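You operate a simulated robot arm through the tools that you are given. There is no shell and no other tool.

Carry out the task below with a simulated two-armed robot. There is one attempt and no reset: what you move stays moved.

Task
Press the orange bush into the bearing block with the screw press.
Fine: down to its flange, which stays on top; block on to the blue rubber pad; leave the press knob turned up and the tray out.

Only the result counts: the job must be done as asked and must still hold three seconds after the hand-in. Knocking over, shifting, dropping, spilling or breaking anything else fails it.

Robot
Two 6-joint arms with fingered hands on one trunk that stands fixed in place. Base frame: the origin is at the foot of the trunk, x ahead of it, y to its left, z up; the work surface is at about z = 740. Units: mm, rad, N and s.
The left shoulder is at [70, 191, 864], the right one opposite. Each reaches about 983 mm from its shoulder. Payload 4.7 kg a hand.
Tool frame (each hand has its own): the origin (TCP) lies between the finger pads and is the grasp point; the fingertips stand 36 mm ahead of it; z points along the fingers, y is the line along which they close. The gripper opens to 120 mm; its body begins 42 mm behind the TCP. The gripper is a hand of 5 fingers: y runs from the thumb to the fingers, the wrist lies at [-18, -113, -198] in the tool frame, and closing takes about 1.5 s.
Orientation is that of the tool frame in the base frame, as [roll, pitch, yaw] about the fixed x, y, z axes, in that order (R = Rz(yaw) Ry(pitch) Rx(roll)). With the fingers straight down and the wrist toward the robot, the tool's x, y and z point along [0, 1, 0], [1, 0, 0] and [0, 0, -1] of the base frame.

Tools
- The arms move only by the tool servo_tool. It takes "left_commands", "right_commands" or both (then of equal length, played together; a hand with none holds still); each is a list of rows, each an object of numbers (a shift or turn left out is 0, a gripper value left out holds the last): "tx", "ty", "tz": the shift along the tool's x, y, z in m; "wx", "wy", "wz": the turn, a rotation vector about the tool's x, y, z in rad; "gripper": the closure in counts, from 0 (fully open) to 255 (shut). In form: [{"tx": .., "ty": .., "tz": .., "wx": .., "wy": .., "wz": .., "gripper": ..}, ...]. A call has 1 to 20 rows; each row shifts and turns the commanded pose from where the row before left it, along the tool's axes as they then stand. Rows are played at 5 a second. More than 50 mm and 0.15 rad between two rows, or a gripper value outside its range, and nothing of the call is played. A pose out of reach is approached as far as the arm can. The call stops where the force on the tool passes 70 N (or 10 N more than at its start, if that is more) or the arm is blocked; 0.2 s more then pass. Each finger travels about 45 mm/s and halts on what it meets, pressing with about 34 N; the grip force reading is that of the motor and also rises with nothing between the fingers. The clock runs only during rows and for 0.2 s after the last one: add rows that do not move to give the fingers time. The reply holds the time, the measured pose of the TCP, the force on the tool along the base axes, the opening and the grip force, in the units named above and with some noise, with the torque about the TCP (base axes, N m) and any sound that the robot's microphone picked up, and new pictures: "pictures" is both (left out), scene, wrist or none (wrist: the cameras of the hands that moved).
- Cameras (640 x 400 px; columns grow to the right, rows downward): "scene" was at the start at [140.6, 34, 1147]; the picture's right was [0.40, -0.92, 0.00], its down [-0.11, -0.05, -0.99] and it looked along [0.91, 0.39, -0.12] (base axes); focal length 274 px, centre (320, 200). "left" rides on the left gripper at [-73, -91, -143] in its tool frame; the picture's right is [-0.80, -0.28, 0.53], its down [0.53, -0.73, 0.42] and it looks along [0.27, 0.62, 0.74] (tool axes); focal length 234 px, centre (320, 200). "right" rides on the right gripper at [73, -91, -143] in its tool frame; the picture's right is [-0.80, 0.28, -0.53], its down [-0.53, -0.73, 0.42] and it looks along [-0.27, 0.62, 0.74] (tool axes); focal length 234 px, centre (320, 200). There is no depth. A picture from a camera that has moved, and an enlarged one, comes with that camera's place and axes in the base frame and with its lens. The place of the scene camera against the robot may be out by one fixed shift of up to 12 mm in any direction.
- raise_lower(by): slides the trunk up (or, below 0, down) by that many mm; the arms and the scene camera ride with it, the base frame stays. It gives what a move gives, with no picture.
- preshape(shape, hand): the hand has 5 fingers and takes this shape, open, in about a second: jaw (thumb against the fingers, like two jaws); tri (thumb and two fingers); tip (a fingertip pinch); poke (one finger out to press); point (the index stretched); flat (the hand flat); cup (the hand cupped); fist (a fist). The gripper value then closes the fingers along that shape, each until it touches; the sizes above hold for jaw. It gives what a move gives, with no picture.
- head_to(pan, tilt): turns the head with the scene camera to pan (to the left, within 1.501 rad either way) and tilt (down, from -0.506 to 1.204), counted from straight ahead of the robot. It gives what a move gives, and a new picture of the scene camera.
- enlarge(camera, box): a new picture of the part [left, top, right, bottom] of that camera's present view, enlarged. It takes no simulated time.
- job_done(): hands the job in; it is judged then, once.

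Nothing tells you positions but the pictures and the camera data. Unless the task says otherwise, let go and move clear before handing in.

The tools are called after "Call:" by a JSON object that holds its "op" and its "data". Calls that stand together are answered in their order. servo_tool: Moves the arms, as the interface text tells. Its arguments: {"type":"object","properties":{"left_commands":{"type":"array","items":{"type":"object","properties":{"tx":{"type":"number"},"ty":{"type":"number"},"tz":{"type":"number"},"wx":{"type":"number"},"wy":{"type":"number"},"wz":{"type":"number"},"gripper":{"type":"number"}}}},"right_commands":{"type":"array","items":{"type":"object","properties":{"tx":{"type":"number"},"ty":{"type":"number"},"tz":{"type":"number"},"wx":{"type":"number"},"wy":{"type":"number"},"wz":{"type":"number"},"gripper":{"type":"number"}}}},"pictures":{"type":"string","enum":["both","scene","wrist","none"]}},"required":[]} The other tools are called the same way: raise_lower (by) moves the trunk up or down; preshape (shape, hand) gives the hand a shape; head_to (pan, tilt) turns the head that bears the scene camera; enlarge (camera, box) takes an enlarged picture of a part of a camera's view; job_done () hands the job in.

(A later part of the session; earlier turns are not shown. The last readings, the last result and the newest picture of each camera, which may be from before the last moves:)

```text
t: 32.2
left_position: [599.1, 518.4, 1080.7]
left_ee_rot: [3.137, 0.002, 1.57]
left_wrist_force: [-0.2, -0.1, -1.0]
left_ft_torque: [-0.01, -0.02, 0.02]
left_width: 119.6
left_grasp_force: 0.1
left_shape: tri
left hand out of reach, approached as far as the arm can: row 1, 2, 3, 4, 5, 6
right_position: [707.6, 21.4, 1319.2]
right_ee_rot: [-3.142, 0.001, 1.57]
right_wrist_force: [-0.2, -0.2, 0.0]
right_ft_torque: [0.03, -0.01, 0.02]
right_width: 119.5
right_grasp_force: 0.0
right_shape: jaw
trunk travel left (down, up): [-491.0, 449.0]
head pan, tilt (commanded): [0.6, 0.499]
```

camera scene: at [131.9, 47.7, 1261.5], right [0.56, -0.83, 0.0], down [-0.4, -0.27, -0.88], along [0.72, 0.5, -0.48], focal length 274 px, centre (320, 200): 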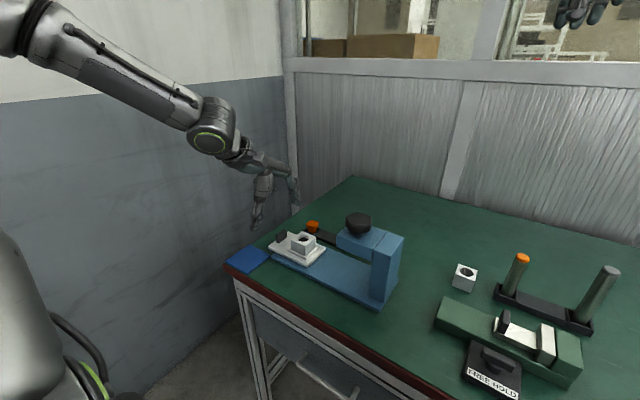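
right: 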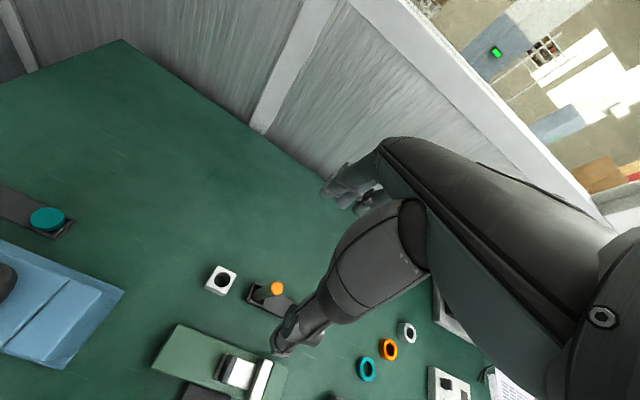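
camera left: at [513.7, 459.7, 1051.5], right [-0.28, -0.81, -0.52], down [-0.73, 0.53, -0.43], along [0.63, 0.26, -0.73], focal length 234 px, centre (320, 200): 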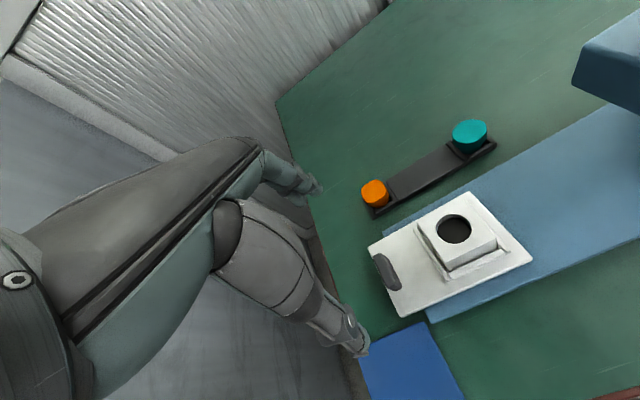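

The limit is clear: the hand must be yawed clockwise relative to the arm's direction (my counter-clockwise test was the wrong way). I yaw 15° clockwise and extend toward the bush.

Call:
{"op": "servo_tool", "data": {"left_commands": [{"wz": 0.13}, {"wz": 0.132}, {"tx": -0.0018, "ty": 0.022, "tz": 0.03}, {"tx": -0.0018, "ty": 0.022, "tz": 0.03}, {"tx": -0.0018, "ty": 0.022, "tz": 0.03}, {"tx": -0.0018, "ty": 0.022, "tz": 0.03}, {"tx": -0.0018, "ty": 0.022, "tz": 0.03}, {}], "pictures": "both"}}

```text
t: 34.0
left_position: [581.1, 487.2, 945.7]
left_ee_rot: [3.136, -0.002, 1.31]
left_wrist_force: [0.2, 0.4, 1.2]
left_ft_torque: [0.0, 0.0, 0.0]
left_width: 120.3
left_grasp_force: 0.0
left_shape: tri
left hand out of reach, approached as far as the arm can: row 2, 3, 4, 5, 6, 7
right_position: [708.3, 22.2, 1317.8]
right_ee_rot: [-3.138, 0.001, 1.57]
right_wrist_force: [0.2, 0.9, -0.9]
right_ft_torque: [0.0, -0.04, 0.0]
right_width: 119.5
right_grasp_force: 0.0
right_shape: jaw
trunk travel left (down, up): [-491.0, 449.0]
head pan, tilt (commanded): [0.6, 0.499]
camera scene: at [130.9, 48.6, 1261.6], right [0.56, -0.83, 0.0], down [-0.4, -0.27, -0.88], along [0.72, 0.5, -0.48], focal length 274 px, centre (320, 200)
camera left: at [473.4, 440.7, 1089.0], right [-0.47, -0.7, -0.53], down [-0.57, 0.7, -0.43], along [0.67, 0.1, -0.73], focal length 234 px, centre (320, 200)
```

scene: 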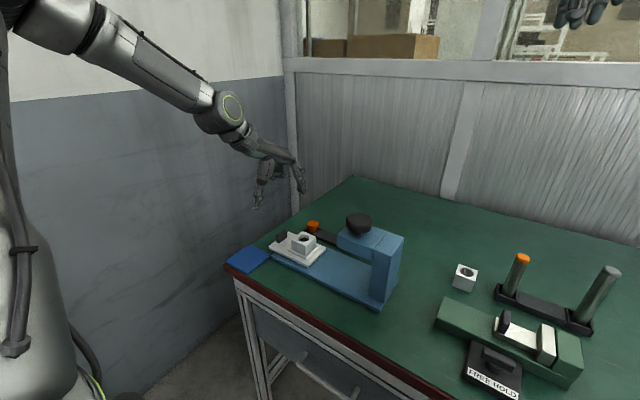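
left: 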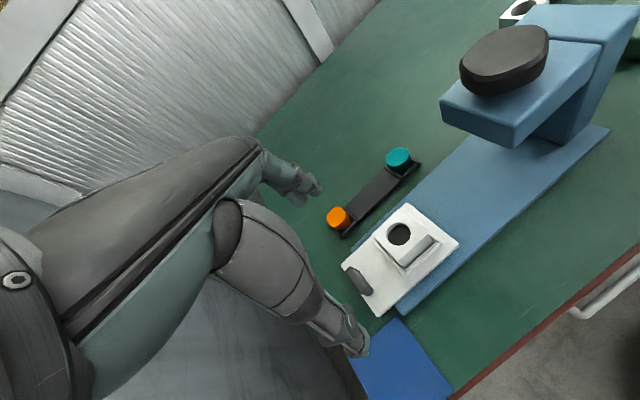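

With the elbow out to the left, the natural hand yaw is further clockwise. I rotate further clockwise in place and see how the limits respond.

Call:
{"op": "servo_tool", "data": {"left_commands": [{"wz": 0.13}, {"wz": 0.13}, {"wz": 0.13}, {"wz": 0.13}, {"wz": 0.13}, {"wz": 0.13}, {}], "pictures": "scene"}}

```text
t: 35.6
left_position: [489.5, 498.8, 961.6]
left_ee_rot: [3.137, -0.006, 0.528]
left_wrist_force: [0.1, -0.3, 0.1]
left_ft_torque: [-0.03, 0.0, -0.01]
left_width: 119.9
left_grasp_force: 0.0
left_shape: tri
left hand out of reach, approached as far as the arm can: row 1, 2, 3, 4, 5, 6
right_position: [708.5, 21.4, 1318.1]
right_ee_rot: [-3.139, 0.0, 1.571]
right_wrist_force: [-0.7, 0.5, -0.4]
right_ft_torque: [0.04, 0.0, -0.02]
right_width: 119.7
right_grasp_force: 0.1
right_shape: jaw
trunk travel left (down, up): [-491.0, 449.0]
head pan, tilt (commanded): [0.6, 0.499]
camera scene: at [131.2, 48.5, 1261.5], right [0.56, -0.83, 0.0], down [-0.4, -0.27, -0.88], along [0.72, 0.5, -0.48], focal length 274 px, centre (320, 200)
```

scene: 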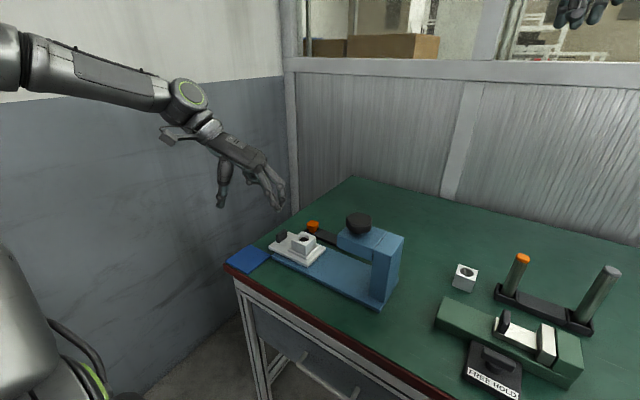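

I look at the left arm itself to understand its posture.

Call:
{"op": "head_to", "data": {"pan": 1.3, "tilt": 0.3}}

```text
t: 36.7
left_position: [489.2, 499.0, 961.0]
left_ee_rot: [3.138, -0.004, 0.529]
left_wrist_force: [0.4, -0.2, 0.1]
left_ft_torque: [0.0, -0.01, 0.01]
left_width: 120.1
left_grasp_force: 0.0
left_shape: tri
right_position: [708.6, 21.4, 1318.3]
right_ee_rot: [-3.14, 0.0, 1.57]
right_wrist_force: [0.0, 0.6, 0.5]
right_ft_torque: [-0.04, -0.02, 0.08]
right_width: 119.9
right_grasp_force: 0.1
right_shape: jaw
trunk travel left (down, up): [-491.0, 449.0]
head pan, tilt (commanded): [1.3, 0.3]
camera scene: at [81.0, 87.3, 1279.9], right [0.96, -0.27, 0.0], down [-0.08, -0.29, -0.96], along [0.26, 0.92, -0.3], focal length 274 px, centre (320, 200)
```

scene: 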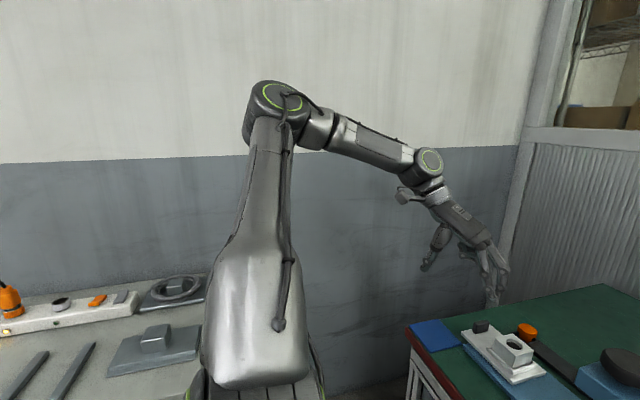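

I see the elbow is up and out to the left. I look further down at the shoulder mount to understand the arm's geometry.

Call:
{"op": "head_to", "data": {"pan": 1.4, "tilt": 0.9}}

Call:
{"op": "head_to", "data": {"pan": 1.0, "tilt": 0.2}}

```text
t: 37.7
left_position: [488.6, 498.1, 962.3]
left_ee_rot: [3.138, -0.006, 0.53]
left_wrist_force: [0.0, 0.8, -0.5]
left_ft_torque: [-0.01, -0.04, 0.01]
left_width: 120.1
left_grasp_force: 0.0
left_shape: tri
right_position: [708.8, 21.7, 1318.5]
right_ee_rot: [-3.139, -0.001, 1.57]
right_wrist_force: [-0.2, -0.6, 0.6]
right_ft_torque: [-0.04, -0.03, 0.03]
right_width: 119.9
right_grasp_force: 0.0
right_shape: jaw
trunk travel left (down, up): [-491.0, 449.0]
head pan, tilt (commanded): [1.4, 0.901]
camera scene: at [68.8, 71.8, 1227.7], right [0.99, -0.17, 0.0], down [-0.13, -0.77, -0.62], along [0.11, 0.61, -0.78], focal length 274 px, centre (320, 200)
```

scene: 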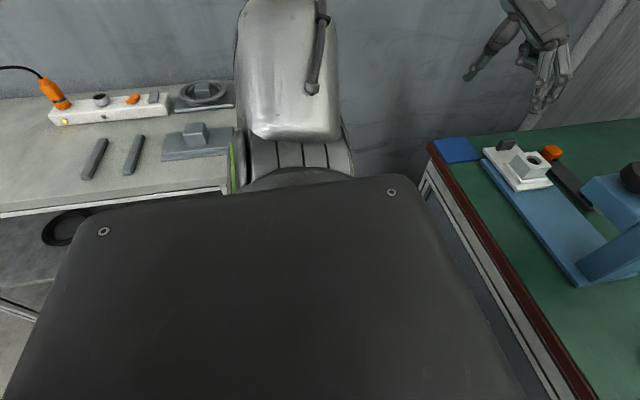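

```text
t: 38.8
left_position: [488.5, 498.6, 961.2]
left_ee_rot: [3.139, -0.005, 0.531]
left_wrist_force: [-0.4, -0.7, -0.4]
left_ft_torque: [0.01, 0.01, -0.01]
left_width: 119.9
left_grasp_force: 0.1
left_shape: tri
right_position: [709.3, 21.9, 1317.5]
right_ee_rot: [-3.14, 0.0, 1.57]
right_wrist_force: [0.3, -0.3, -0.2]
right_ft_torque: [0.01, 0.0, 0.07]
right_width: 119.6
right_grasp_force: 0.0
right_shape: jaw
trunk travel left (down, up): [-491.0, 449.0]
head pan, tilt (commanded): [1.0, 0.201]
camera scene: at [106.2, 75.8, 1289.1], right [0.84, -0.54, 0.0], down [-0.11, -0.17, -0.98], along [0.53, 0.82, -0.2], focal length 274 px, centre (320, 200)
```

scene: 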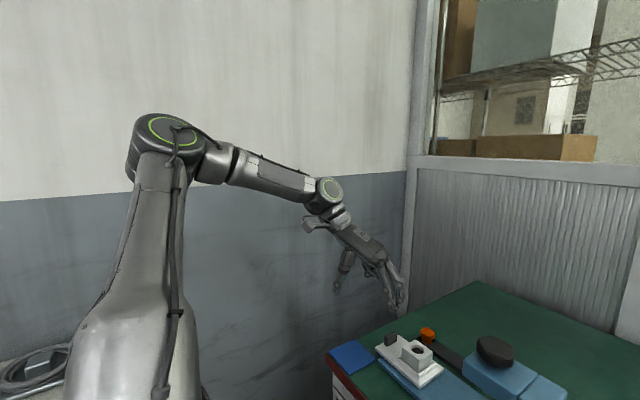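

The arm itself isn't stretched (elbow about 90°), so the limit is some wrist/shoulder joint. I return to the free pose and probe with small steps and tilts.

Call:
{"op": "servo_tool", "data": {"left_commands": [{"wz": -0.13}, {"wz": -0.13}, {"wz": -0.13}, {"wz": -0.13}, {}], "pictures": "none"}}

Call:
{"op": "servo_tool", "data": {"left_commands": [{"ty": 0.01}, {"ty": 0.01}, {"ty": 0.01}, {"ty": 0.01}, {}], "pictures": "none"}}

Call:
{"op": "servo_tool", "data": {"left_commands": [{"wx": 0.1}, {"wx": 0.1}, {}], "pictures": "none"}}

Call:
{"op": "servo_tool", "data": {"left_commands": [{"ty": 0.01}, {"ty": 0.01}, {"ty": 0.01}, {"ty": 0.01}, {}], "pictures": "none"}}

```text
t: 40.0
left_position: [506.7, 495.5, 956.8]
left_ee_rot: [3.137, 0.002, 1.05]
left_wrist_force: [0.0, 0.2, 0.1]
left_ft_torque: [-0.02, 0.04, -0.01]
left_width: 119.9
left_grasp_force: 0.0
left_shape: tri
left hand out of reach, approached as far as the arm can: row 3
right_position: [709.6, 23.1, 1317.2]
right_ee_rot: [-3.139, 0.003, 1.57]
right_wrist_force: [0.1, 1.0, -0.3]
right_ft_torque: [-0.03, 0.04, -0.02]
right_width: 119.5
right_grasp_force: 0.1
right_shape: jaw
trunk travel left (down, up): [-491.0, 449.0]
head pan, tilt (commanded): [1.0, 0.201]
```

```text
t: 41.2
left_position: [538.8, 475.7, 957.8]
left_ee_rot: [3.138, -0.003, 1.05]
left_wrist_force: [0.6, -0.4, 1.3]
left_ft_torque: [-0.03, 0.01, 0.01]
left_width: 119.8
left_grasp_force: 0.1
left_shape: tri
right_position: [708.2, 19.7, 1317.4]
right_ee_rot: [3.141, -0.001, 1.57]
right_wrist_force: [-0.3, -0.2, 0.1]
right_ft_torque: [0.01, 0.0, -0.01]
right_width: 119.7
right_grasp_force: 0.1
right_shape: jaw
trunk travel left (down, up): [-491.0, 449.0]
head pan, tilt (commanded): [1.0, 0.201]
```

```text
t: 42.0
left_position: [538.5, 475.9, 958.1]
left_ee_rot: [-2.947, -0.001, 1.049]
left_wrist_force: [-0.5, -0.8, -0.1]
left_ft_torque: [0.02, -0.01, 0.0]
left_width: 120.0
left_grasp_force: 0.0
left_shape: tri
right_position: [707.9, 21.1, 1318.9]
right_ee_rot: [-3.141, -0.001, 1.57]
right_wrist_force: [-0.8, -0.1, -0.4]
right_ft_torque: [0.02, -0.02, -0.03]
right_width: 119.7
right_grasp_force: 0.0
right_shape: jaw
trunk travel left (down, up): [-491.0, 449.0]
head pan, tilt (commanded): [1.0, 0.201]
```

```text
t: 43.2
left_position: [573.3, 455.0, 949.7]
left_ee_rot: [-2.945, 0.001, 1.049]
left_wrist_force: [0.7, 0.4, -0.3]
left_ft_torque: [-0.01, -0.03, -0.02]
left_width: 119.6
left_grasp_force: 0.1
left_shape: tri
right_position: [708.0, 21.3, 1317.9]
right_ee_rot: [-3.141, -0.001, 1.57]
right_wrist_force: [-0.5, -0.3, -0.7]
right_ft_torque: [0.03, -0.01, 0.01]
right_width: 119.5
right_grasp_force: 0.1
right_shape: jaw
trunk travel left (down, up): [-491.0, 449.0]
head pan, tilt (commanded): [1.0, 0.201]
```

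Small steps at this 30° clockwise yaw pass beyond the earlier boundary. I undo the tilt and keep going toward the bush with small steps.

Call:
{"op": "servo_tool", "data": {"left_commands": [{"wx": -0.1}, {"wx": -0.1}, {"ty": 0.01}, {"ty": 0.01}, {"ty": 0.01}, {"ty": 0.01}, {"tx": 0.01}, {"tx": 0.01}, {"tx": 0.01}, {"tx": 0.01}, {}], "pictures": "none"}}

```text
t: 45.6
left_position: [627.2, 471.4, 950.2]
left_ee_rot: [3.137, -0.001, 1.048]
left_wrist_force: [0.0, 0.8, 0.1]
left_ft_torque: [-0.01, -0.01, 0.01]
left_width: 119.8
left_grasp_force: 0.2
left_shape: tri
right_position: [708.0, 21.0, 1318.9]
right_ee_rot: [-3.139, 0.001, 1.571]
right_wrist_force: [0.0, 0.5, 0.7]
right_ft_torque: [0.03, -0.02, 0.02]
right_width: 119.3
right_grasp_force: 0.1
right_shape: jaw
trunk travel left (down, up): [-491.0, 449.0]
head pan, tilt (commanded): [1.0, 0.201]
```

No limit now. I continue to hover above the bush with small steps.

Call:
{"op": "servo_tool", "data": {"left_commands": [{"tx": 0.0052, "ty": 0.0068, "tz": 0.005}, {"tx": 0.0052, "ty": 0.0068, "tz": 0.005}, {"tx": 0.0052, "ty": 0.0068, "tz": 0.005}, {"tx": 0.0052, "ty": 0.0068, "tz": 0.005}, {"tx": 0.0052, "ty": 0.0068, "tz": 0.005}, {"tx": 0.0052, "ty": 0.0068, "tz": 0.005}, {"tx": 0.0052, "ty": 0.0068, "tz": 0.005}, {"tx": 0.0052, "ty": 0.0068, "tz": 0.005}, {"tx": 0.0052, "ty": 0.0068, "tz": 0.005}, {}], "pictures": "none"}}

Call:
{"op": "head_to", "data": {"pan": 0.6, "tilt": 0.6}}

```text
t: 47.8
left_position: [702.3, 480.6, 906.8]
left_ee_rot: [3.135, -0.001, 1.05]
left_wrist_force: [-0.4, -0.1, 0.2]
left_ft_torque: [-0.01, -0.01, 0.01]
left_width: 120.1
left_grasp_force: 0.1
left_shape: tri
right_position: [707.9, 21.6, 1318.5]
right_ee_rot: [-3.141, 0.001, 1.57]
right_wrist_force: [0.2, 0.0, 0.3]
right_ft_torque: [0.02, 0.01, -0.04]
right_width: 119.7
right_grasp_force: 0.0
right_shape: jaw
trunk travel left (down, up): [-491.0, 449.0]
head pan, tilt (commanded): [1.0, 0.201]
```

```text
t: 48.6
left_position: [703.1, 481.5, 906.7]
left_ee_rot: [3.138, 0.001, 1.05]
left_wrist_force: [-0.2, -0.3, 0.7]
left_ft_torque: [0.03, 0.03, 0.01]
left_width: 120.2
left_grasp_force: 0.1
left_shape: tri
right_position: [708.5, 20.4, 1318.0]
right_ee_rot: [-3.14, 0.0, 1.57]
right_wrist_force: [-0.5, 0.2, 0.0]
right_ft_torque: [0.02, -0.03, 0.0]
right_width: 119.5
right_grasp_force: 0.0
right_shape: jaw
trunk travel left (down, up): [-491.0, 449.0]
head pan, tilt (commanded): [0.6, 0.6]
camera scene: at [128.9, 47.4, 1252.5], right [0.57, -0.82, 0.0], down [-0.47, -0.32, -0.83], along [0.68, 0.47, -0.56], focal length 274 px, centre (320, 200)
```

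scene: 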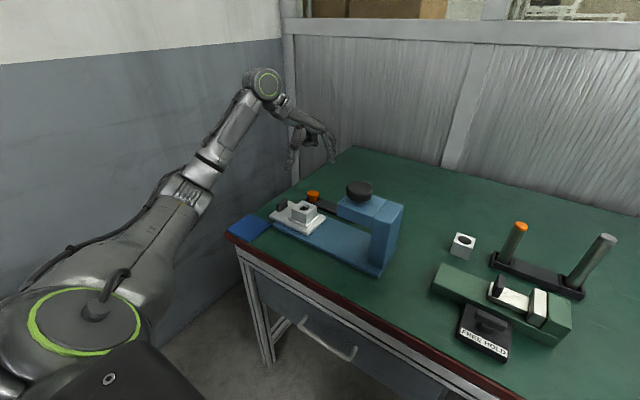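

The arm has settled into a better posture (elbow lower, forearm up) and reached the hover point. I now try to yaw back in small steps so the fingers square up with the flange.

Call:
{"op": "servo_tool", "data": {"left_commands": [{"wz": -0.05}, {"wz": -0.05}, {"wz": -0.05}, {"wz": -0.05}, {"wz": -0.05}, {"wz": -0.05}, {"wz": -0.05}, {"wz": -0.05}, {"wz": -0.05}, {"wz": -0.05}, {"wz": -0.023}, {}], "pictures": "both"}}

```text
t: 51.2
left_position: [703.3, 480.1, 906.2]
left_ee_rot: [3.136, 0.003, 1.572]
left_wrist_force: [-0.2, -0.2, -0.4]
left_ft_torque: [0.01, 0.01, 0.02]
left_width: 119.5
left_grasp_force: 0.1
left_shape: tri
right_position: [708.6, 20.9, 1318.4]
right_ee_rot: [-3.14, -0.001, 1.572]
right_wrist_force: [-0.5, -0.5, -0.3]
right_ft_torque: [0.0, 0.02, 0.0]
right_width: 119.7
right_grasp_force: 0.0
right_shape: jaw
trunk travel left (down, up): [-491.0, 449.0]
head pan, tilt (commanded): [0.6, 0.6]
camera scene: at [128.9, 47.3, 1252.4], right [0.56, -0.83, 0.0], down [-0.47, -0.32, -0.82], along [0.68, 0.47, -0.57], focal length 274 px, centre (320, 200)
camera left: at [611.9, 408.9, 1049.0], right [-0.28, -0.81, -0.53], down [-0.73, 0.53, -0.43], along [0.62, 0.27, -0.74], focal length 234 px, centre (320, 200)
```

scene: 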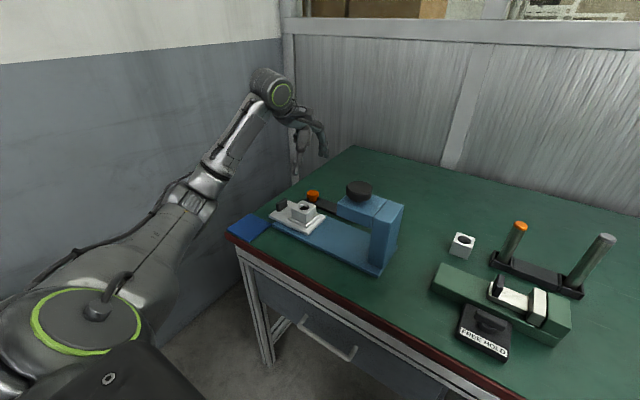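
left: 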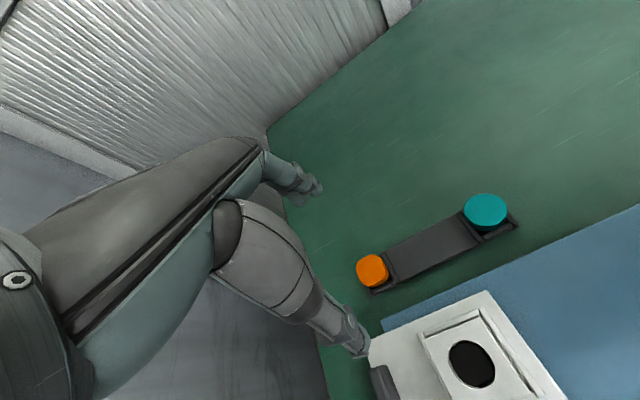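

Yaw is square again at (703, 480, 906). I zoom in to refine the bush position from this closer camera.

Call:
{"op": "enlarge", "data": {"camera": "left", "box": [340, 240, 400, 300]}}

Call:
{"op": "enlarge", "data": {"camera": "left", "box": [340, 180, 540, 310]}}

Call:
{"op": "enlarge", "data": {"camera": "left", "box": [360, 280, 580, 400]}}

```text
6.67 times, centred on (370, 270) of left
camera zoom: at [611.9, 408.9, 1049.0], right [-0.28, -0.81, -0.53], down [-0.73, 0.53, -0.43], along [0.62, 0.27, -0.74], focal length 1561 px, centre (-13, -267)
```

zoom: 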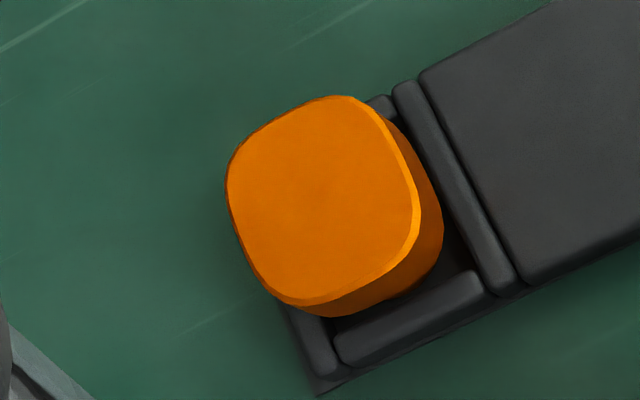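

```text
3.08 times, centred on (440, 245) of left
camera zoom: at [611.9, 408.9, 1049.0], right [-0.28, -0.81, -0.53], down [-0.73, 0.53, -0.43], along [0.62, 0.27, -0.74], focal length 720 px, centre (-49, 62)
```

zoom: 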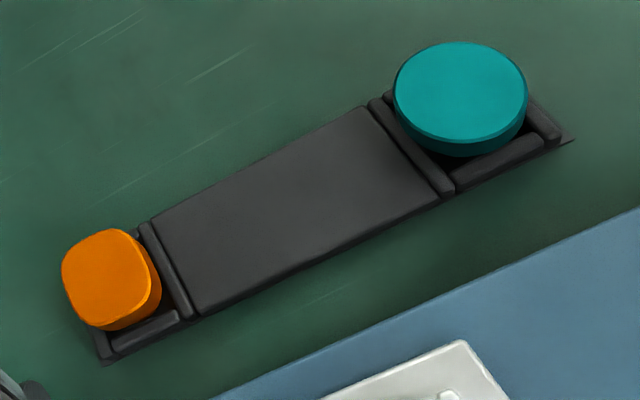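

```text
2.91 times, centred on (470, 340) of left
camera zoom: at [611.9, 408.9, 1049.0], right [-0.28, -0.81, -0.53], down [-0.73, 0.53, -0.43], along [0.62, 0.27, -0.74], focal length 681 px, centre (-116, -207)
```

zoom: 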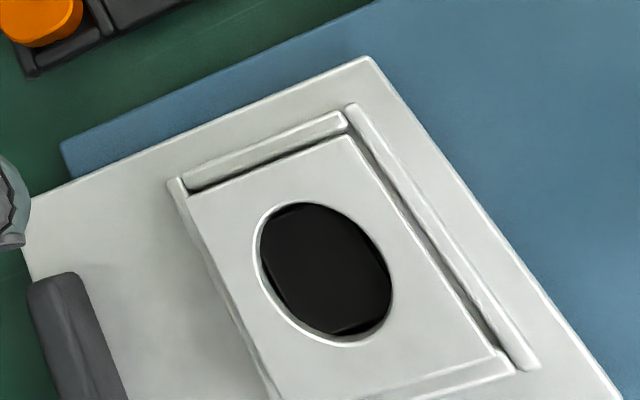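

Bush centre refined to about (706, 481), top z≈774. The tray edge is at x≈639, so I part-close the fingers to ~64 mm before descending, then go down to z≈850 and look again.

Call:
{"op": "servo_tool", "data": {"left_commands": [{"gripper": 120}, {"ty": 0.003, "tx": 0.001}, {"tz": 0.01}, {"tz": 0.01}, {"tz": 0.01}, {"tz": 0.01}, {"tz": 0.015}, {}, {}], "pictures": "both"}}

Call:
{"op": "enlarge", "data": {"camera": "left", "box": [240, 170, 440, 330]}}

Call:
{"op": "enlarge", "data": {"camera": "scene", "box": [260, 90, 380, 220]}}

```text
t: 53.2
left_position: [706.9, 482.3, 849.2]
left_ee_rot: [3.139, 0.001, 1.569]
left_wrist_force: [-1.3, -0.2, 0.9]
left_ft_torque: [-0.03, 0.02, 0.02]
left_width: 64.1
left_grasp_force: 0.0
left_shape: tri
right_position: [708.1, 21.5, 1317.8]
right_ee_rot: [-3.141, -0.001, 1.571]
right_wrist_force: [-0.3, 0.0, -0.5]
right_ft_torque: [-0.02, 0.05, -0.01]
right_width: 120.0
right_grasp_force: 0.1
right_shape: jaw
trunk travel left (down, up): [-491.0, 449.0]
head pan, tilt (commanded): [0.6, 0.6]
camera scene: at [129.0, 47.4, 1252.4], right [0.56, -0.83, 0.0], down [-0.47, -0.32, -0.82], along [0.68, 0.47, -0.57], focal length 274 px, centre (320, 200)
camera left: at [615.4, 409.5, 993.9], right [-0.28, -0.8, -0.52], down [-0.73, 0.53, -0.43], along [0.62, 0.27, -0.74], focal length 234 px, centre (320, 200)
```

scene: 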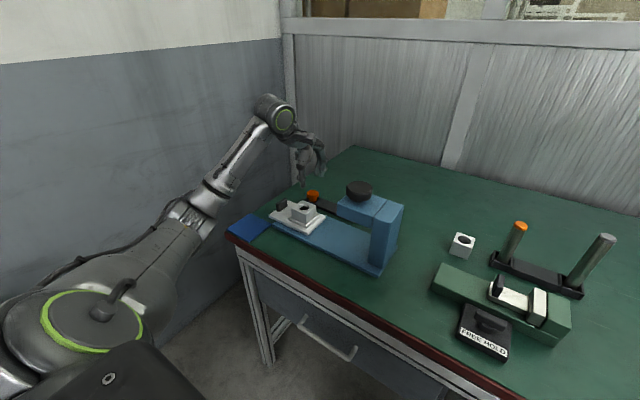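
left: 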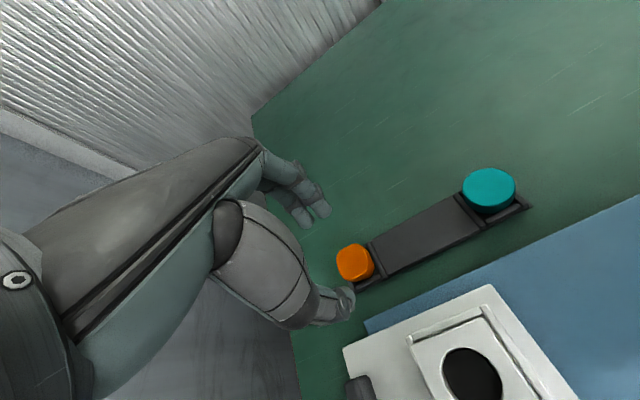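

```text
2.50 times, centred on (340, 250) of left
camera zoom: at [615.4, 409.5, 993.9], right [-0.28, -0.8, -0.52], down [-0.73, 0.53, -0.43], along [0.62, 0.27, -0.74], focal length 585 px, centre (270, 75)
```

zoom: 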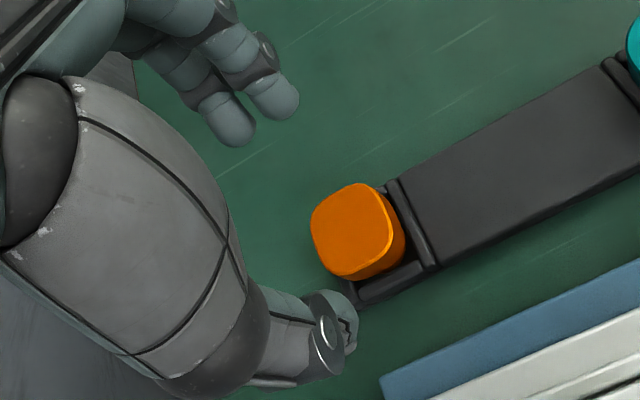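

```text
3.08 times, centred on (320, 155) of scene
camera zoom: at [129.0, 47.4, 1252.4], right [0.56, -0.83, 0.0], down [-0.47, -0.32, -0.82], along [0.68, 0.47, -0.57], focal length 843 px, centre (320, 338)
```

zoom: 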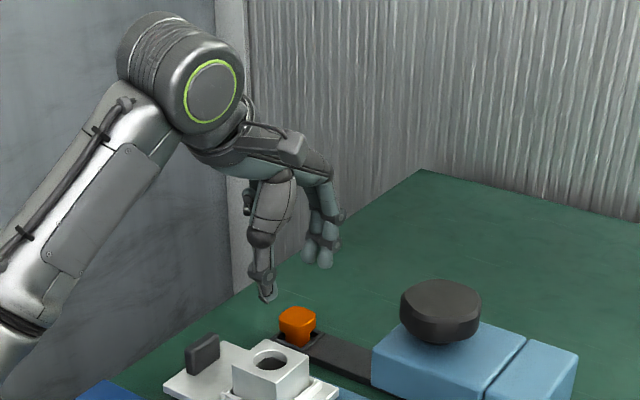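

Both views agree the fingers straddle the flange within a couple of mm. I descend to TCP z≈797 (fingertips about level with the flange's underside) and check before closing.

Call:
{"op": "servo_tool", "data": {"left_commands": [{"tx": -0.0015, "tz": 0.01}, {"tz": 0.01}, {"tz": 0.01}, {"tz": 0.01}, {"tz": 0.011}, {}, {}], "pictures": "none"}}

Call:
{"op": "enlarge", "data": {"camera": "left", "box": [240, 170, 440, 330]}}

Call:
{"op": "enlarge", "data": {"camera": "scene", "box": [280, 150, 350, 220]}}

```text
t: 54.8
left_position: [707.9, 479.6, 799.9]
left_ee_rot: [3.139, 0.001, 1.571]
left_wrist_force: [0.4, -0.2, -0.4]
left_ft_torque: [0.01, 0.01, -0.03]
left_width: 63.9
left_grasp_force: 0.1
left_shape: tri
right_position: [708.8, 22.1, 1318.3]
right_ee_rot: [-3.138, -0.001, 1.569]
right_wrist_force: [0.7, 0.3, 0.2]
right_ft_torque: [0.02, 0.0, 0.01]
right_width: 119.8
right_grasp_force: 0.0
right_shape: jaw
trunk travel left (down, up): [-491.0, 449.0]
head pan, tilt (commanded): [0.6, 0.6]
```

```text
2.50 times, centred on (340, 250) of left
camera zoom: at [615.7, 408.3, 942.9], right [-0.28, -0.8, -0.53], down [-0.73, 0.53, -0.43], along [0.62, 0.27, -0.74], focal length 585 px, centre (270, 75)
```

zoom: 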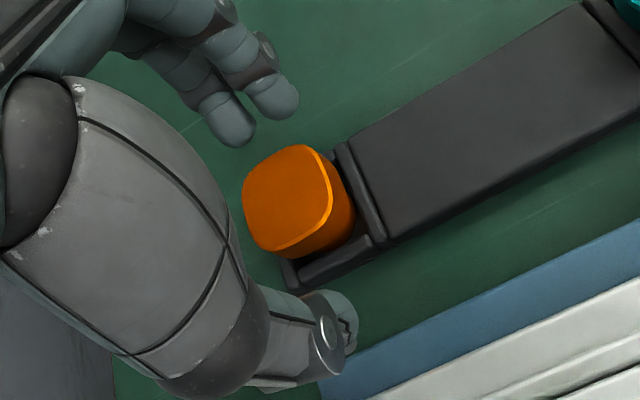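

```text
5.71 times, centred on (315, 185) of scene
camera zoom: at [129.0, 47.3, 1252.4], right [0.56, -0.83, 0.0], down [-0.47, -0.32, -0.82], along [0.68, 0.47, -0.57], focal length 1566 px, centre (349, 286)
```

zoom: 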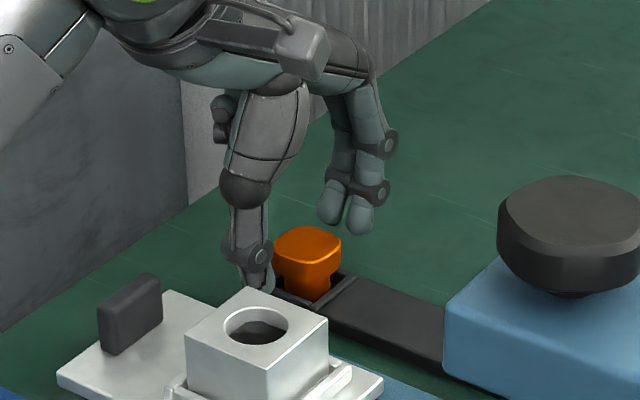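

The bush sits midway between thumb and fingers in both views. I lower 3 mm more and close.

Call:
{"op": "servo_tool", "data": {"left_commands": [{"tz": 0.003}, {"gripper": 180}, {}, {}, {"gripper": 230}, {}, {}, {}, {}], "pictures": "none"}}

Call:
{"op": "enlarge", "data": {"camera": "left", "box": [240, 170, 440, 330]}}

Call:
{"op": "enlarge", "data": {"camera": "scene", "box": [280, 150, 350, 220]}}

```text
t: 56.8
left_position: [708.5, 479.5, 796.9]
left_ee_rot: [3.141, 0.002, 1.573]
left_wrist_force: [-0.1, -0.2, -0.1]
left_ft_torque: [0.0, 0.0, -0.01]
left_width: 30.4
left_grasp_force: 33.6
left_shape: tri
right_position: [708.3, 22.2, 1317.6]
right_ee_rot: [-3.139, -0.001, 1.57]
right_wrist_force: [-0.2, 0.7, 0.5]
right_ft_torque: [0.02, -0.04, 0.0]
right_width: 119.5
right_grasp_force: 0.2
right_shape: jaw
trunk travel left (down, up): [-491.0, 449.0]
head pan, tilt (commanded): [0.6, 0.6]
```

```text
2.50 times, centred on (340, 250) of left
camera zoom: at [615.6, 408.1, 940.1], right [-0.28, -0.8, -0.53], down [-0.73, 0.53, -0.43], along [0.62, 0.27, -0.74], focal length 585 px, centre (270, 75)
```

zoom: 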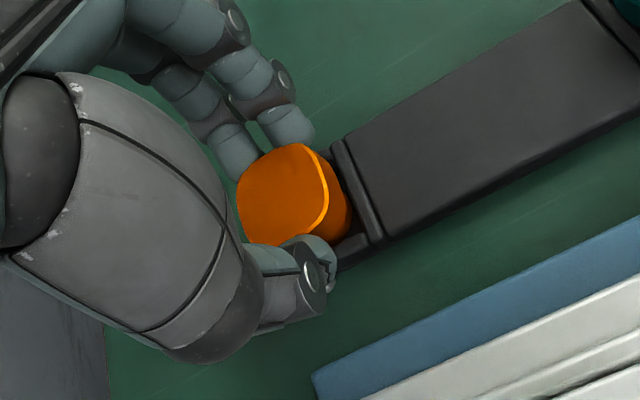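

```text
5.71 times, centred on (315, 185) of scene
camera zoom: at [129.0, 47.3, 1252.4], right [0.56, -0.83, 0.0], down [-0.47, -0.32, -0.82], along [0.68, 0.47, -0.57], focal length 1566 px, centre (349, 286)
```

zoom: 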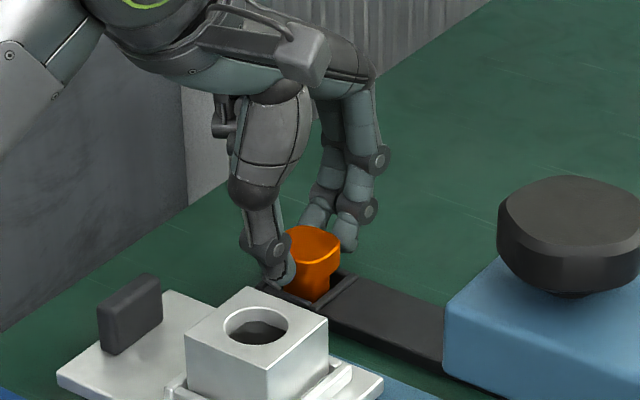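

The bush is held (30.4 mm, 34 N). I lift it straight up in small steps.

Call:
{"op": "servo_tool", "data": {"left_commands": [{"tz": -0.008}, {"tz": -0.01}, {"tz": -0.01}, {"tz": -0.01}, {"tz": -0.01}, {"tz": -0.01}, {"tz": -0.01}, {"tz": -0.01}, {"tz": -0.01}, {}], "pictures": "none"}}

Call:
{"op": "enlarge", "data": {"camera": "left", "box": [240, 170, 440, 330]}}

Call:
{"op": "enlarge", "data": {"camera": "scene", "box": [270, 120, 370, 220]}}

```text
t: 59.0
left_position: [706.6, 481.3, 884.7]
left_ee_rot: [3.139, 0.001, 1.569]
left_wrist_force: [1.1, -0.1, 1.0]
left_ft_torque: [-0.01, -0.02, -0.01]
left_width: 30.5
left_grasp_force: 33.0
left_shape: tri
right_position: [709.7, 21.7, 1317.4]
right_ee_rot: [-3.141, -0.001, 1.57]
right_wrist_force: [-0.2, 0.4, 0.6]
right_ft_torque: [0.0, 0.0, -0.02]
right_width: 119.5
right_grasp_force: 0.2
right_shape: jaw
trunk travel left (down, up): [-491.0, 449.0]
head pan, tilt (commanded): [0.6, 0.6]
```

```text
2.50 times, centred on (340, 250) of left
camera zoom: at [615.0, 408.3, 1028.0], right [-0.28, -0.81, -0.52], down [-0.73, 0.53, -0.43], along [0.62, 0.27, -0.74], focal length 585 px, centre (270, 75)
```

zoom: 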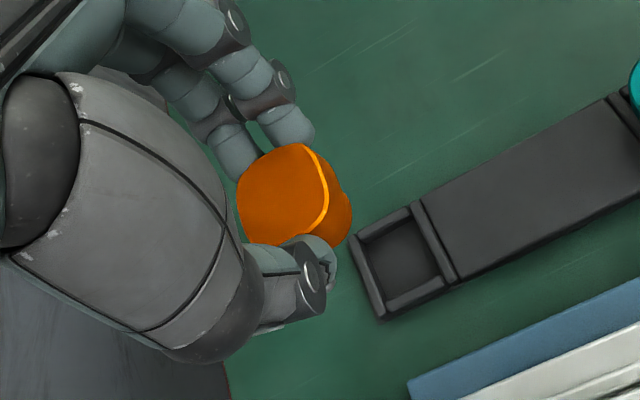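

```text
4.00 times, centred on (320, 170) of scene
camera zoom: at [129.0, 47.5, 1252.4], right [0.56, -0.83, 0.0], down [-0.47, -0.32, -0.82], along [0.68, 0.47, -0.57], focal length 1096 px, centre (320, 320)
```

zoom: 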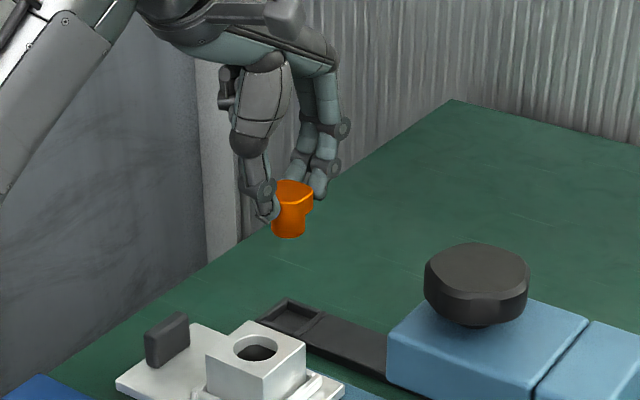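

Bush is cleanly out of the rack. I carry it at this height to above the block hole (597.5, 431).

Call:
{"op": "servo_tool", "data": {"left_commands": [{"tx": -0.0042, "ty": -0.0091}, {"tx": -0.0042, "ty": -0.0091}, {"tx": -0.0042, "ty": -0.0091}, {"tx": -0.0042, "ty": -0.0091}, {"tx": -0.0042, "ty": -0.0091}, {"tx": -0.0042, "ty": -0.0091}, {"tx": -0.0042, "ty": -0.0091}, {"tx": -0.0042, "ty": -0.0091}, {"tx": -0.0042, "ty": -0.0091}, {"tx": -0.0042, "ty": -0.0091}, {"tx": -0.0042, "ty": -0.0091}, {"tx": -0.0042, "ty": -0.0091}, {}], "pictures": "both"}}

Call:
{"op": "enlarge", "data": {"camera": "left", "box": [240, 170, 440, 330]}}

Call:
{"op": "enlarge", "data": {"camera": "scene", "box": [260, 130, 360, 230]}}

```text
t: 61.8
left_position: [597.3, 429.6, 884.2]
left_ee_rot: [3.138, 0.0, 1.57]
left_wrist_force: [0.1, 0.0, -0.3]
left_ft_torque: [-0.03, 0.01, 0.01]
left_width: 30.3
left_grasp_force: 33.8
left_shape: tri
right_position: [707.9, 21.9, 1316.8]
right_ee_rot: [-3.14, 0.0, 1.572]
right_wrist_force: [-0.7, 0.2, 0.1]
right_ft_torque: [-0.01, -0.02, 0.0]
right_width: 119.7
right_grasp_force: 0.0
right_shape: jaw
trunk travel left (down, up): [-491.0, 449.0]
head pan, tilt (commanded): [0.6, 0.6]
camera scene: at [129.1, 47.4, 1252.4], right [0.56, -0.83, 0.0], down [-0.47, -0.32, -0.82], along [0.68, 0.47, -0.57], focal length 274 px, centre (320, 200)
camera left: at [506.0, 357.8, 1027.6], right [-0.28, -0.81, -0.52], down [-0.73, 0.53, -0.43], along [0.62, 0.27, -0.74], focal length 234 px, centre (320, 200)
```

scene: 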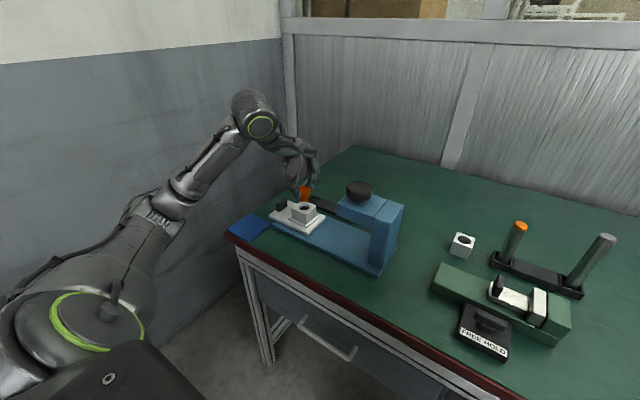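
left: 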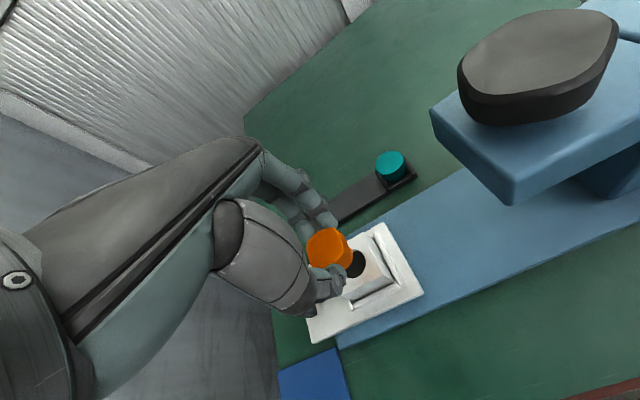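

```text
2.50 times, centred on (340, 250) of left
camera zoom: at [506.0, 357.8, 1027.6], right [-0.28, -0.81, -0.52], down [-0.73, 0.53, -0.43], along [0.62, 0.27, -0.74], focal length 585 px, centre (270, 75)
```

zoom: 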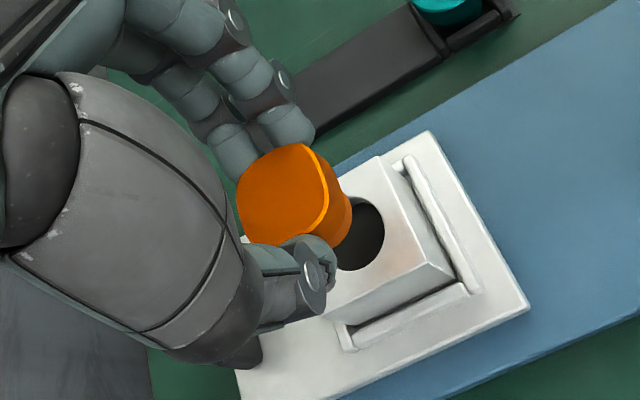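

```text
4.00 times, centred on (310, 180) of scene
camera zoom: at [129.1, 47.4, 1252.4], right [0.56, -0.83, 0.0], down [-0.47, -0.32, -0.82], along [0.68, 0.47, -0.57], focal length 1096 px, centre (360, 280)
```

zoom: 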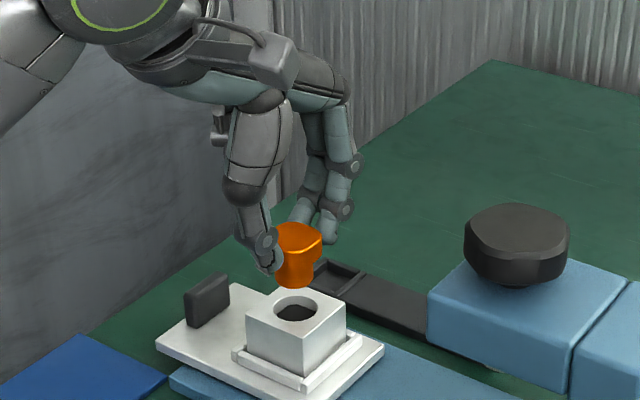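

Alignment over the hole looks good in both views. I zoom more closely to compare the stem and hole sizes and centring.

Call:
{"op": "enlarge", "data": {"camera": "scene", "box": [275, 175, 325, 225]}}

Call:
{"op": "enlarge", "data": {"camera": "left", "box": [300, 200, 400, 280]}}

```text
8.00 times, centred on (300, 200) of scene
camera zoom: at [129.1, 47.4, 1252.4], right [0.56, -0.83, 0.0], down [-0.47, -0.32, -0.82], along [0.68, 0.47, -0.57], focal length 2192 px, centre (480, 200)
```

zoom: 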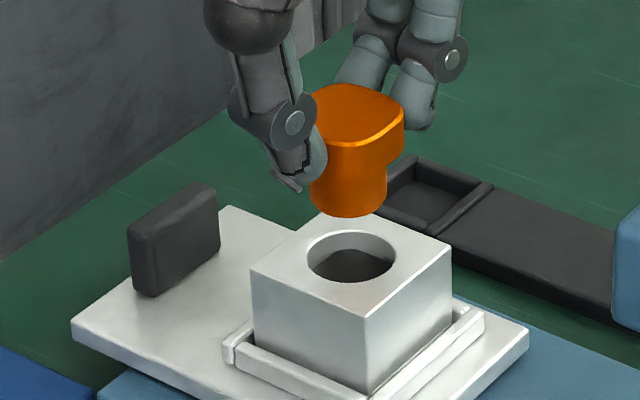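

```text
5.00 times, centred on (350, 240) of left
camera zoom: at [506.0, 357.8, 1027.6], right [-0.28, -0.81, -0.52], down [-0.73, 0.53, -0.43], along [0.62, 0.27, -0.74], focal length 1171 px, centre (170, 0)
```

zoom: 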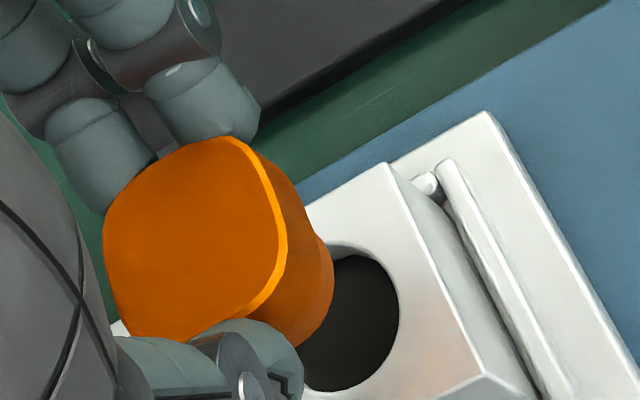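

Stem (~26 mm) and hole (~30 mm rim) are centred within about 1 mm. I lower gently and watch the force.

Call:
{"op": "servo_tool", "data": {"left_commands": [{"ty": 0.0005, "tz": 0.006}, {"tz": 0.006}, {"tz": 0.006}, {}], "pictures": "none"}}

Call:
{"op": "enlarge", "data": {"camera": "scene", "box": [275, 175, 325, 225]}}

Call:
{"op": "enlarge", "data": {"camera": "left", "box": [300, 200, 400, 280]}}

```text
t: 62.8
left_position: [598.1, 430.7, 866.4]
left_ee_rot: [3.137, 0.002, 1.572]
left_wrist_force: [0.6, 0.1, -0.3]
left_ft_torque: [0.0, 0.01, 0.01]
left_width: 30.3
left_grasp_force: 34.2
left_shape: tri
right_position: [708.9, 21.7, 1318.1]
right_ee_rot: [-3.14, 0.0, 1.571]
right_wrist_force: [0.2, -0.5, 0.3]
right_ft_torque: [-0.01, 0.01, -0.01]
right_width: 119.7
right_grasp_force: 0.0
right_shape: jaw
trunk travel left (down, up): [-491.0, 449.0]
head pan, tilt (commanded): [0.6, 0.6]
```

```text
8.00 times, centred on (300, 200) of scene
camera zoom: at [128.9, 47.2, 1252.4], right [0.56, -0.83, 0.0], down [-0.47, -0.32, -0.82], along [0.68, 0.47, -0.57], focal length 2192 px, centre (480, 200)
```

zoom: 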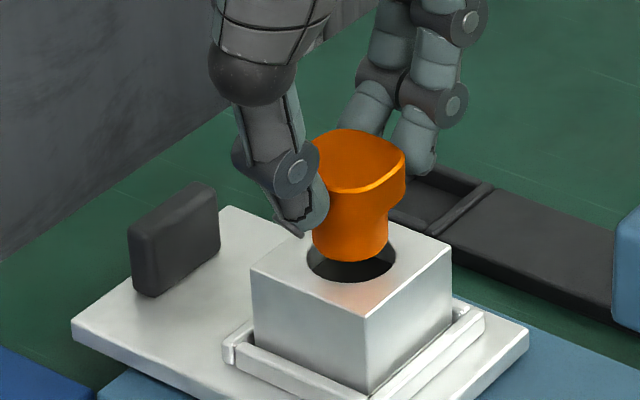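

```text
5.00 times, centred on (350, 240) of left
camera zoom: at [506.3, 358.2, 1009.4], right [-0.28, -0.8, -0.52], down [-0.73, 0.53, -0.43], along [0.62, 0.26, -0.74], focal length 1171 px, centre (170, 0)
```

zoom: 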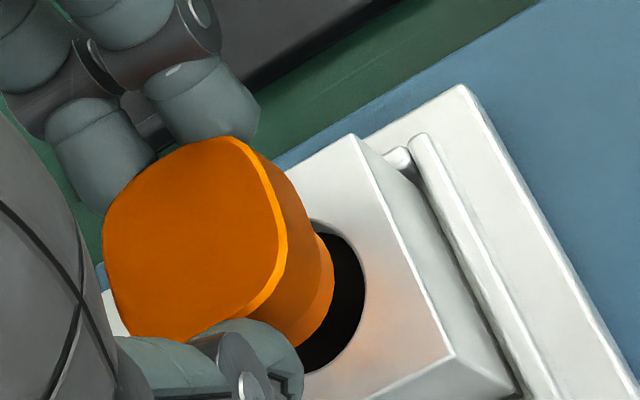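

Stem is ~7 mm above the rim and centred. I go down further in small steps.

Call:
{"op": "servo_tool", "data": {"left_commands": [{"tz": 0.004}, {"tz": 0.004}, {"tz": 0.003}, {}], "pictures": "none"}}

Call:
{"op": "enlarge", "data": {"camera": "scene", "box": [275, 175, 325, 225]}}

Call:
{"op": "enlarge", "data": {"camera": "left", "box": [300, 200, 400, 280]}}

```text
t: 63.8
left_position: [598.5, 429.4, 855.7]
left_ee_rot: [3.138, 0.002, 1.57]
left_wrist_force: [0.0, 0.4, -0.2]
left_ft_torque: [-0.03, -0.04, -0.01]
left_width: 30.6
left_grasp_force: 33.9
left_shape: tri
right_position: [708.7, 21.9, 1317.8]
right_ee_rot: [-3.139, -0.001, 1.569]
right_wrist_force: [0.4, 0.0, -0.2]
right_ft_torque: [-0.05, 0.01, 0.0]
right_width: 119.6
right_grasp_force: 0.1
right_shape: jaw
trunk travel left (down, up): [-491.0, 449.0]
head pan, tilt (commanded): [0.6, 0.6]
```

```text
8.00 times, centred on (300, 200) of scene
camera zoom: at [128.9, 47.3, 1252.4], right [0.56, -0.83, 0.0], down [-0.47, -0.32, -0.82], along [0.68, 0.47, -0.57], focal length 2192 px, centre (480, 200)
```

zoom: 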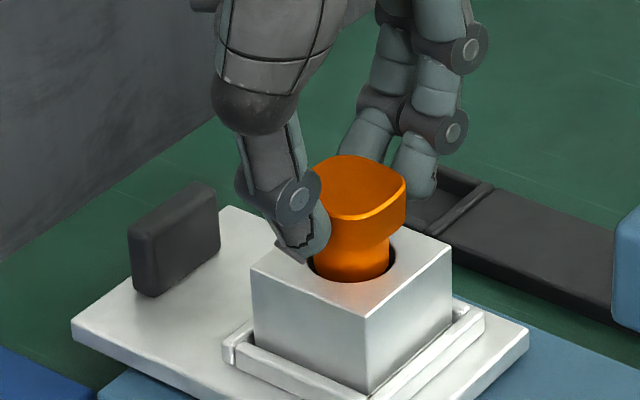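

```text
5.00 times, centred on (350, 240) of left
camera zoom: at [506.7, 358.3, 998.6], right [-0.28, -0.8, -0.53], down [-0.73, 0.53, -0.43], along [0.62, 0.27, -0.74], focal length 1171 px, centre (170, 0)
```

zoom: 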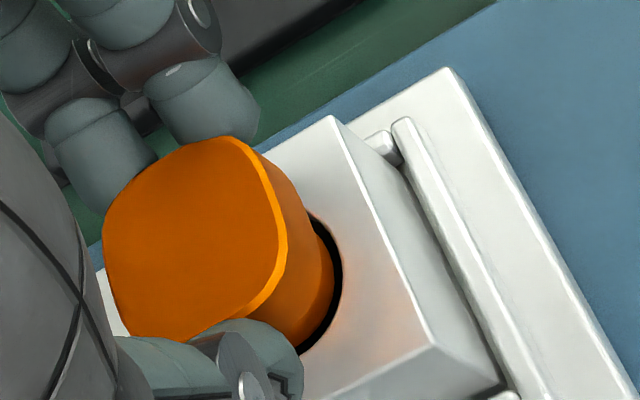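

The stem has entered the hole with no contact force. I continue down in 3 mm steps watching the force.

Call:
{"op": "servo_tool", "data": {"left_commands": [{"tz": 0.003}, {"tz": 0.002}, {}], "pictures": "none"}}

Call:
{"op": "servo_tool", "data": {"left_commands": [{"tz": 0.002}, {"tz": 0.001}, {}], "pictures": "none"}}

Call:
{"op": "enlarge", "data": {"camera": "scene", "box": [275, 175, 325, 225]}}

```text
t: 64.6
left_position: [598.2, 429.8, 851.0]
left_ee_rot: [3.134, 0.003, 1.571]
left_wrist_force: [0.9, 0.9, 8.7]
left_ft_torque: [-0.02, -0.04, -0.03]
left_width: 30.9
left_grasp_force: 33.4
left_shape: tri
right_position: [707.7, 21.2, 1318.0]
right_ee_rot: [3.141, 0.0, 1.57]
right_wrist_force: [0.4, -0.2, 0.1]
right_ft_torque: [-0.04, 0.03, 0.02]
right_width: 119.7
right_grasp_force: 0.1
right_shape: jaw
trunk travel left (down, up): [-491.0, 449.0]
head pan, tilt (commanded): [0.6, 0.6]
```

```text
t: 65.4
left_position: [598.8, 429.3, 847.4]
left_ee_rot: [3.137, 0.003, 1.571]
left_wrist_force: [1.3, 0.4, 13.4]
left_ft_torque: [-0.01, -0.09, -0.02]
left_width: 30.9
left_grasp_force: 34.4
left_shape: tri
right_position: [708.0, 20.4, 1319.9]
right_ee_rot: [3.141, 0.0, 1.568]
right_wrist_force: [0.4, -0.4, 0.4]
right_ft_torque: [-0.01, -0.01, 0.01]
right_width: 119.4
right_grasp_force: 0.0
right_shape: jaw
trunk travel left (down, up): [-491.0, 449.0]
head pan, tilt (commanded): [0.6, 0.6]
```

```text
8.00 times, centred on (300, 200) of scene
camera zoom: at [127.9, 46.4, 1252.6], right [0.56, -0.83, 0.0], down [-0.47, -0.32, -0.83], along [0.68, 0.47, -0.56], focal length 2192 px, centre (480, 200)
```

zoom: 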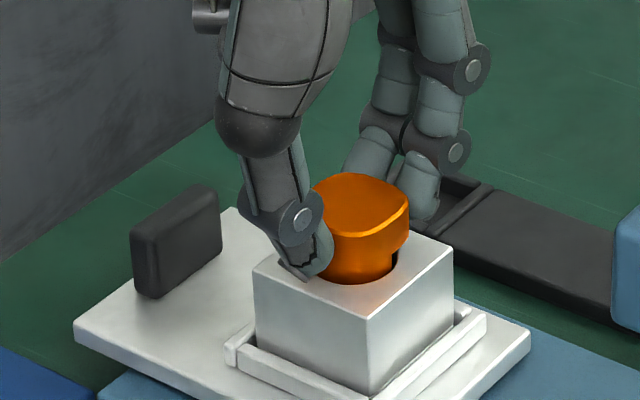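

There's now a light resistance (~13 N). I look very closely at the bush and thumb relative to the block top.

Call:
{"op": "enlarge", "data": {"camera": "scene", "box": [288, 188, 318, 218]}}

Call:
{"op": "enlarge", "data": {"camera": "left", "box": [300, 210, 380, 270]}}

```text
13.33 times, centred on (303, 203) of scene
camera zoom: at [127.9, 46.4, 1252.6], right [0.56, -0.83, 0.0], down [-0.47, -0.32, -0.83], along [0.68, 0.47, -0.56], focal length 3654 px, centre (547, 160)
```

zoom: 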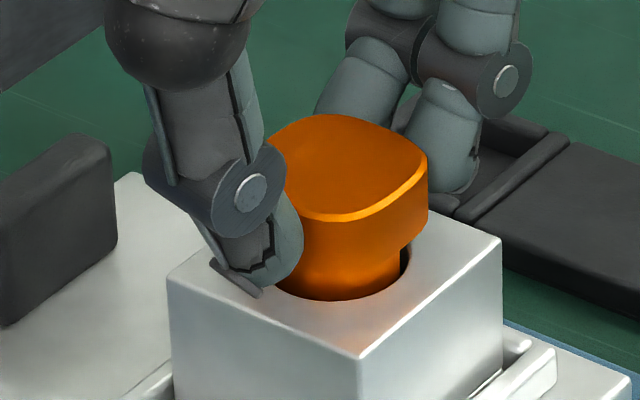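

```text
6.67 times, centred on (340, 240) of left
camera zoom: at [506.1, 356.9, 991.3], right [-0.28, -0.8, -0.53], down [-0.73, 0.53, -0.43], along [0.62, 0.27, -0.73], focal length 1561 px, centre (187, -67)
```

zoom: 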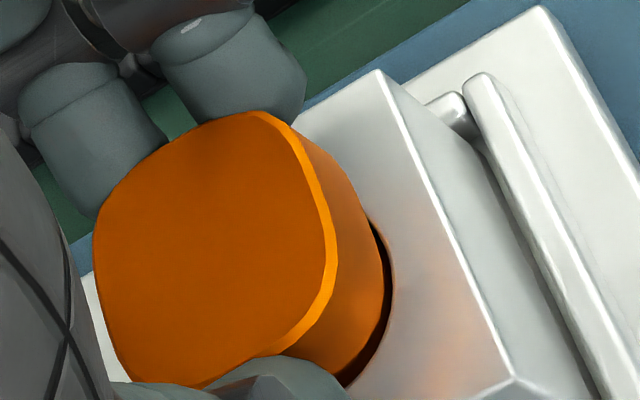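

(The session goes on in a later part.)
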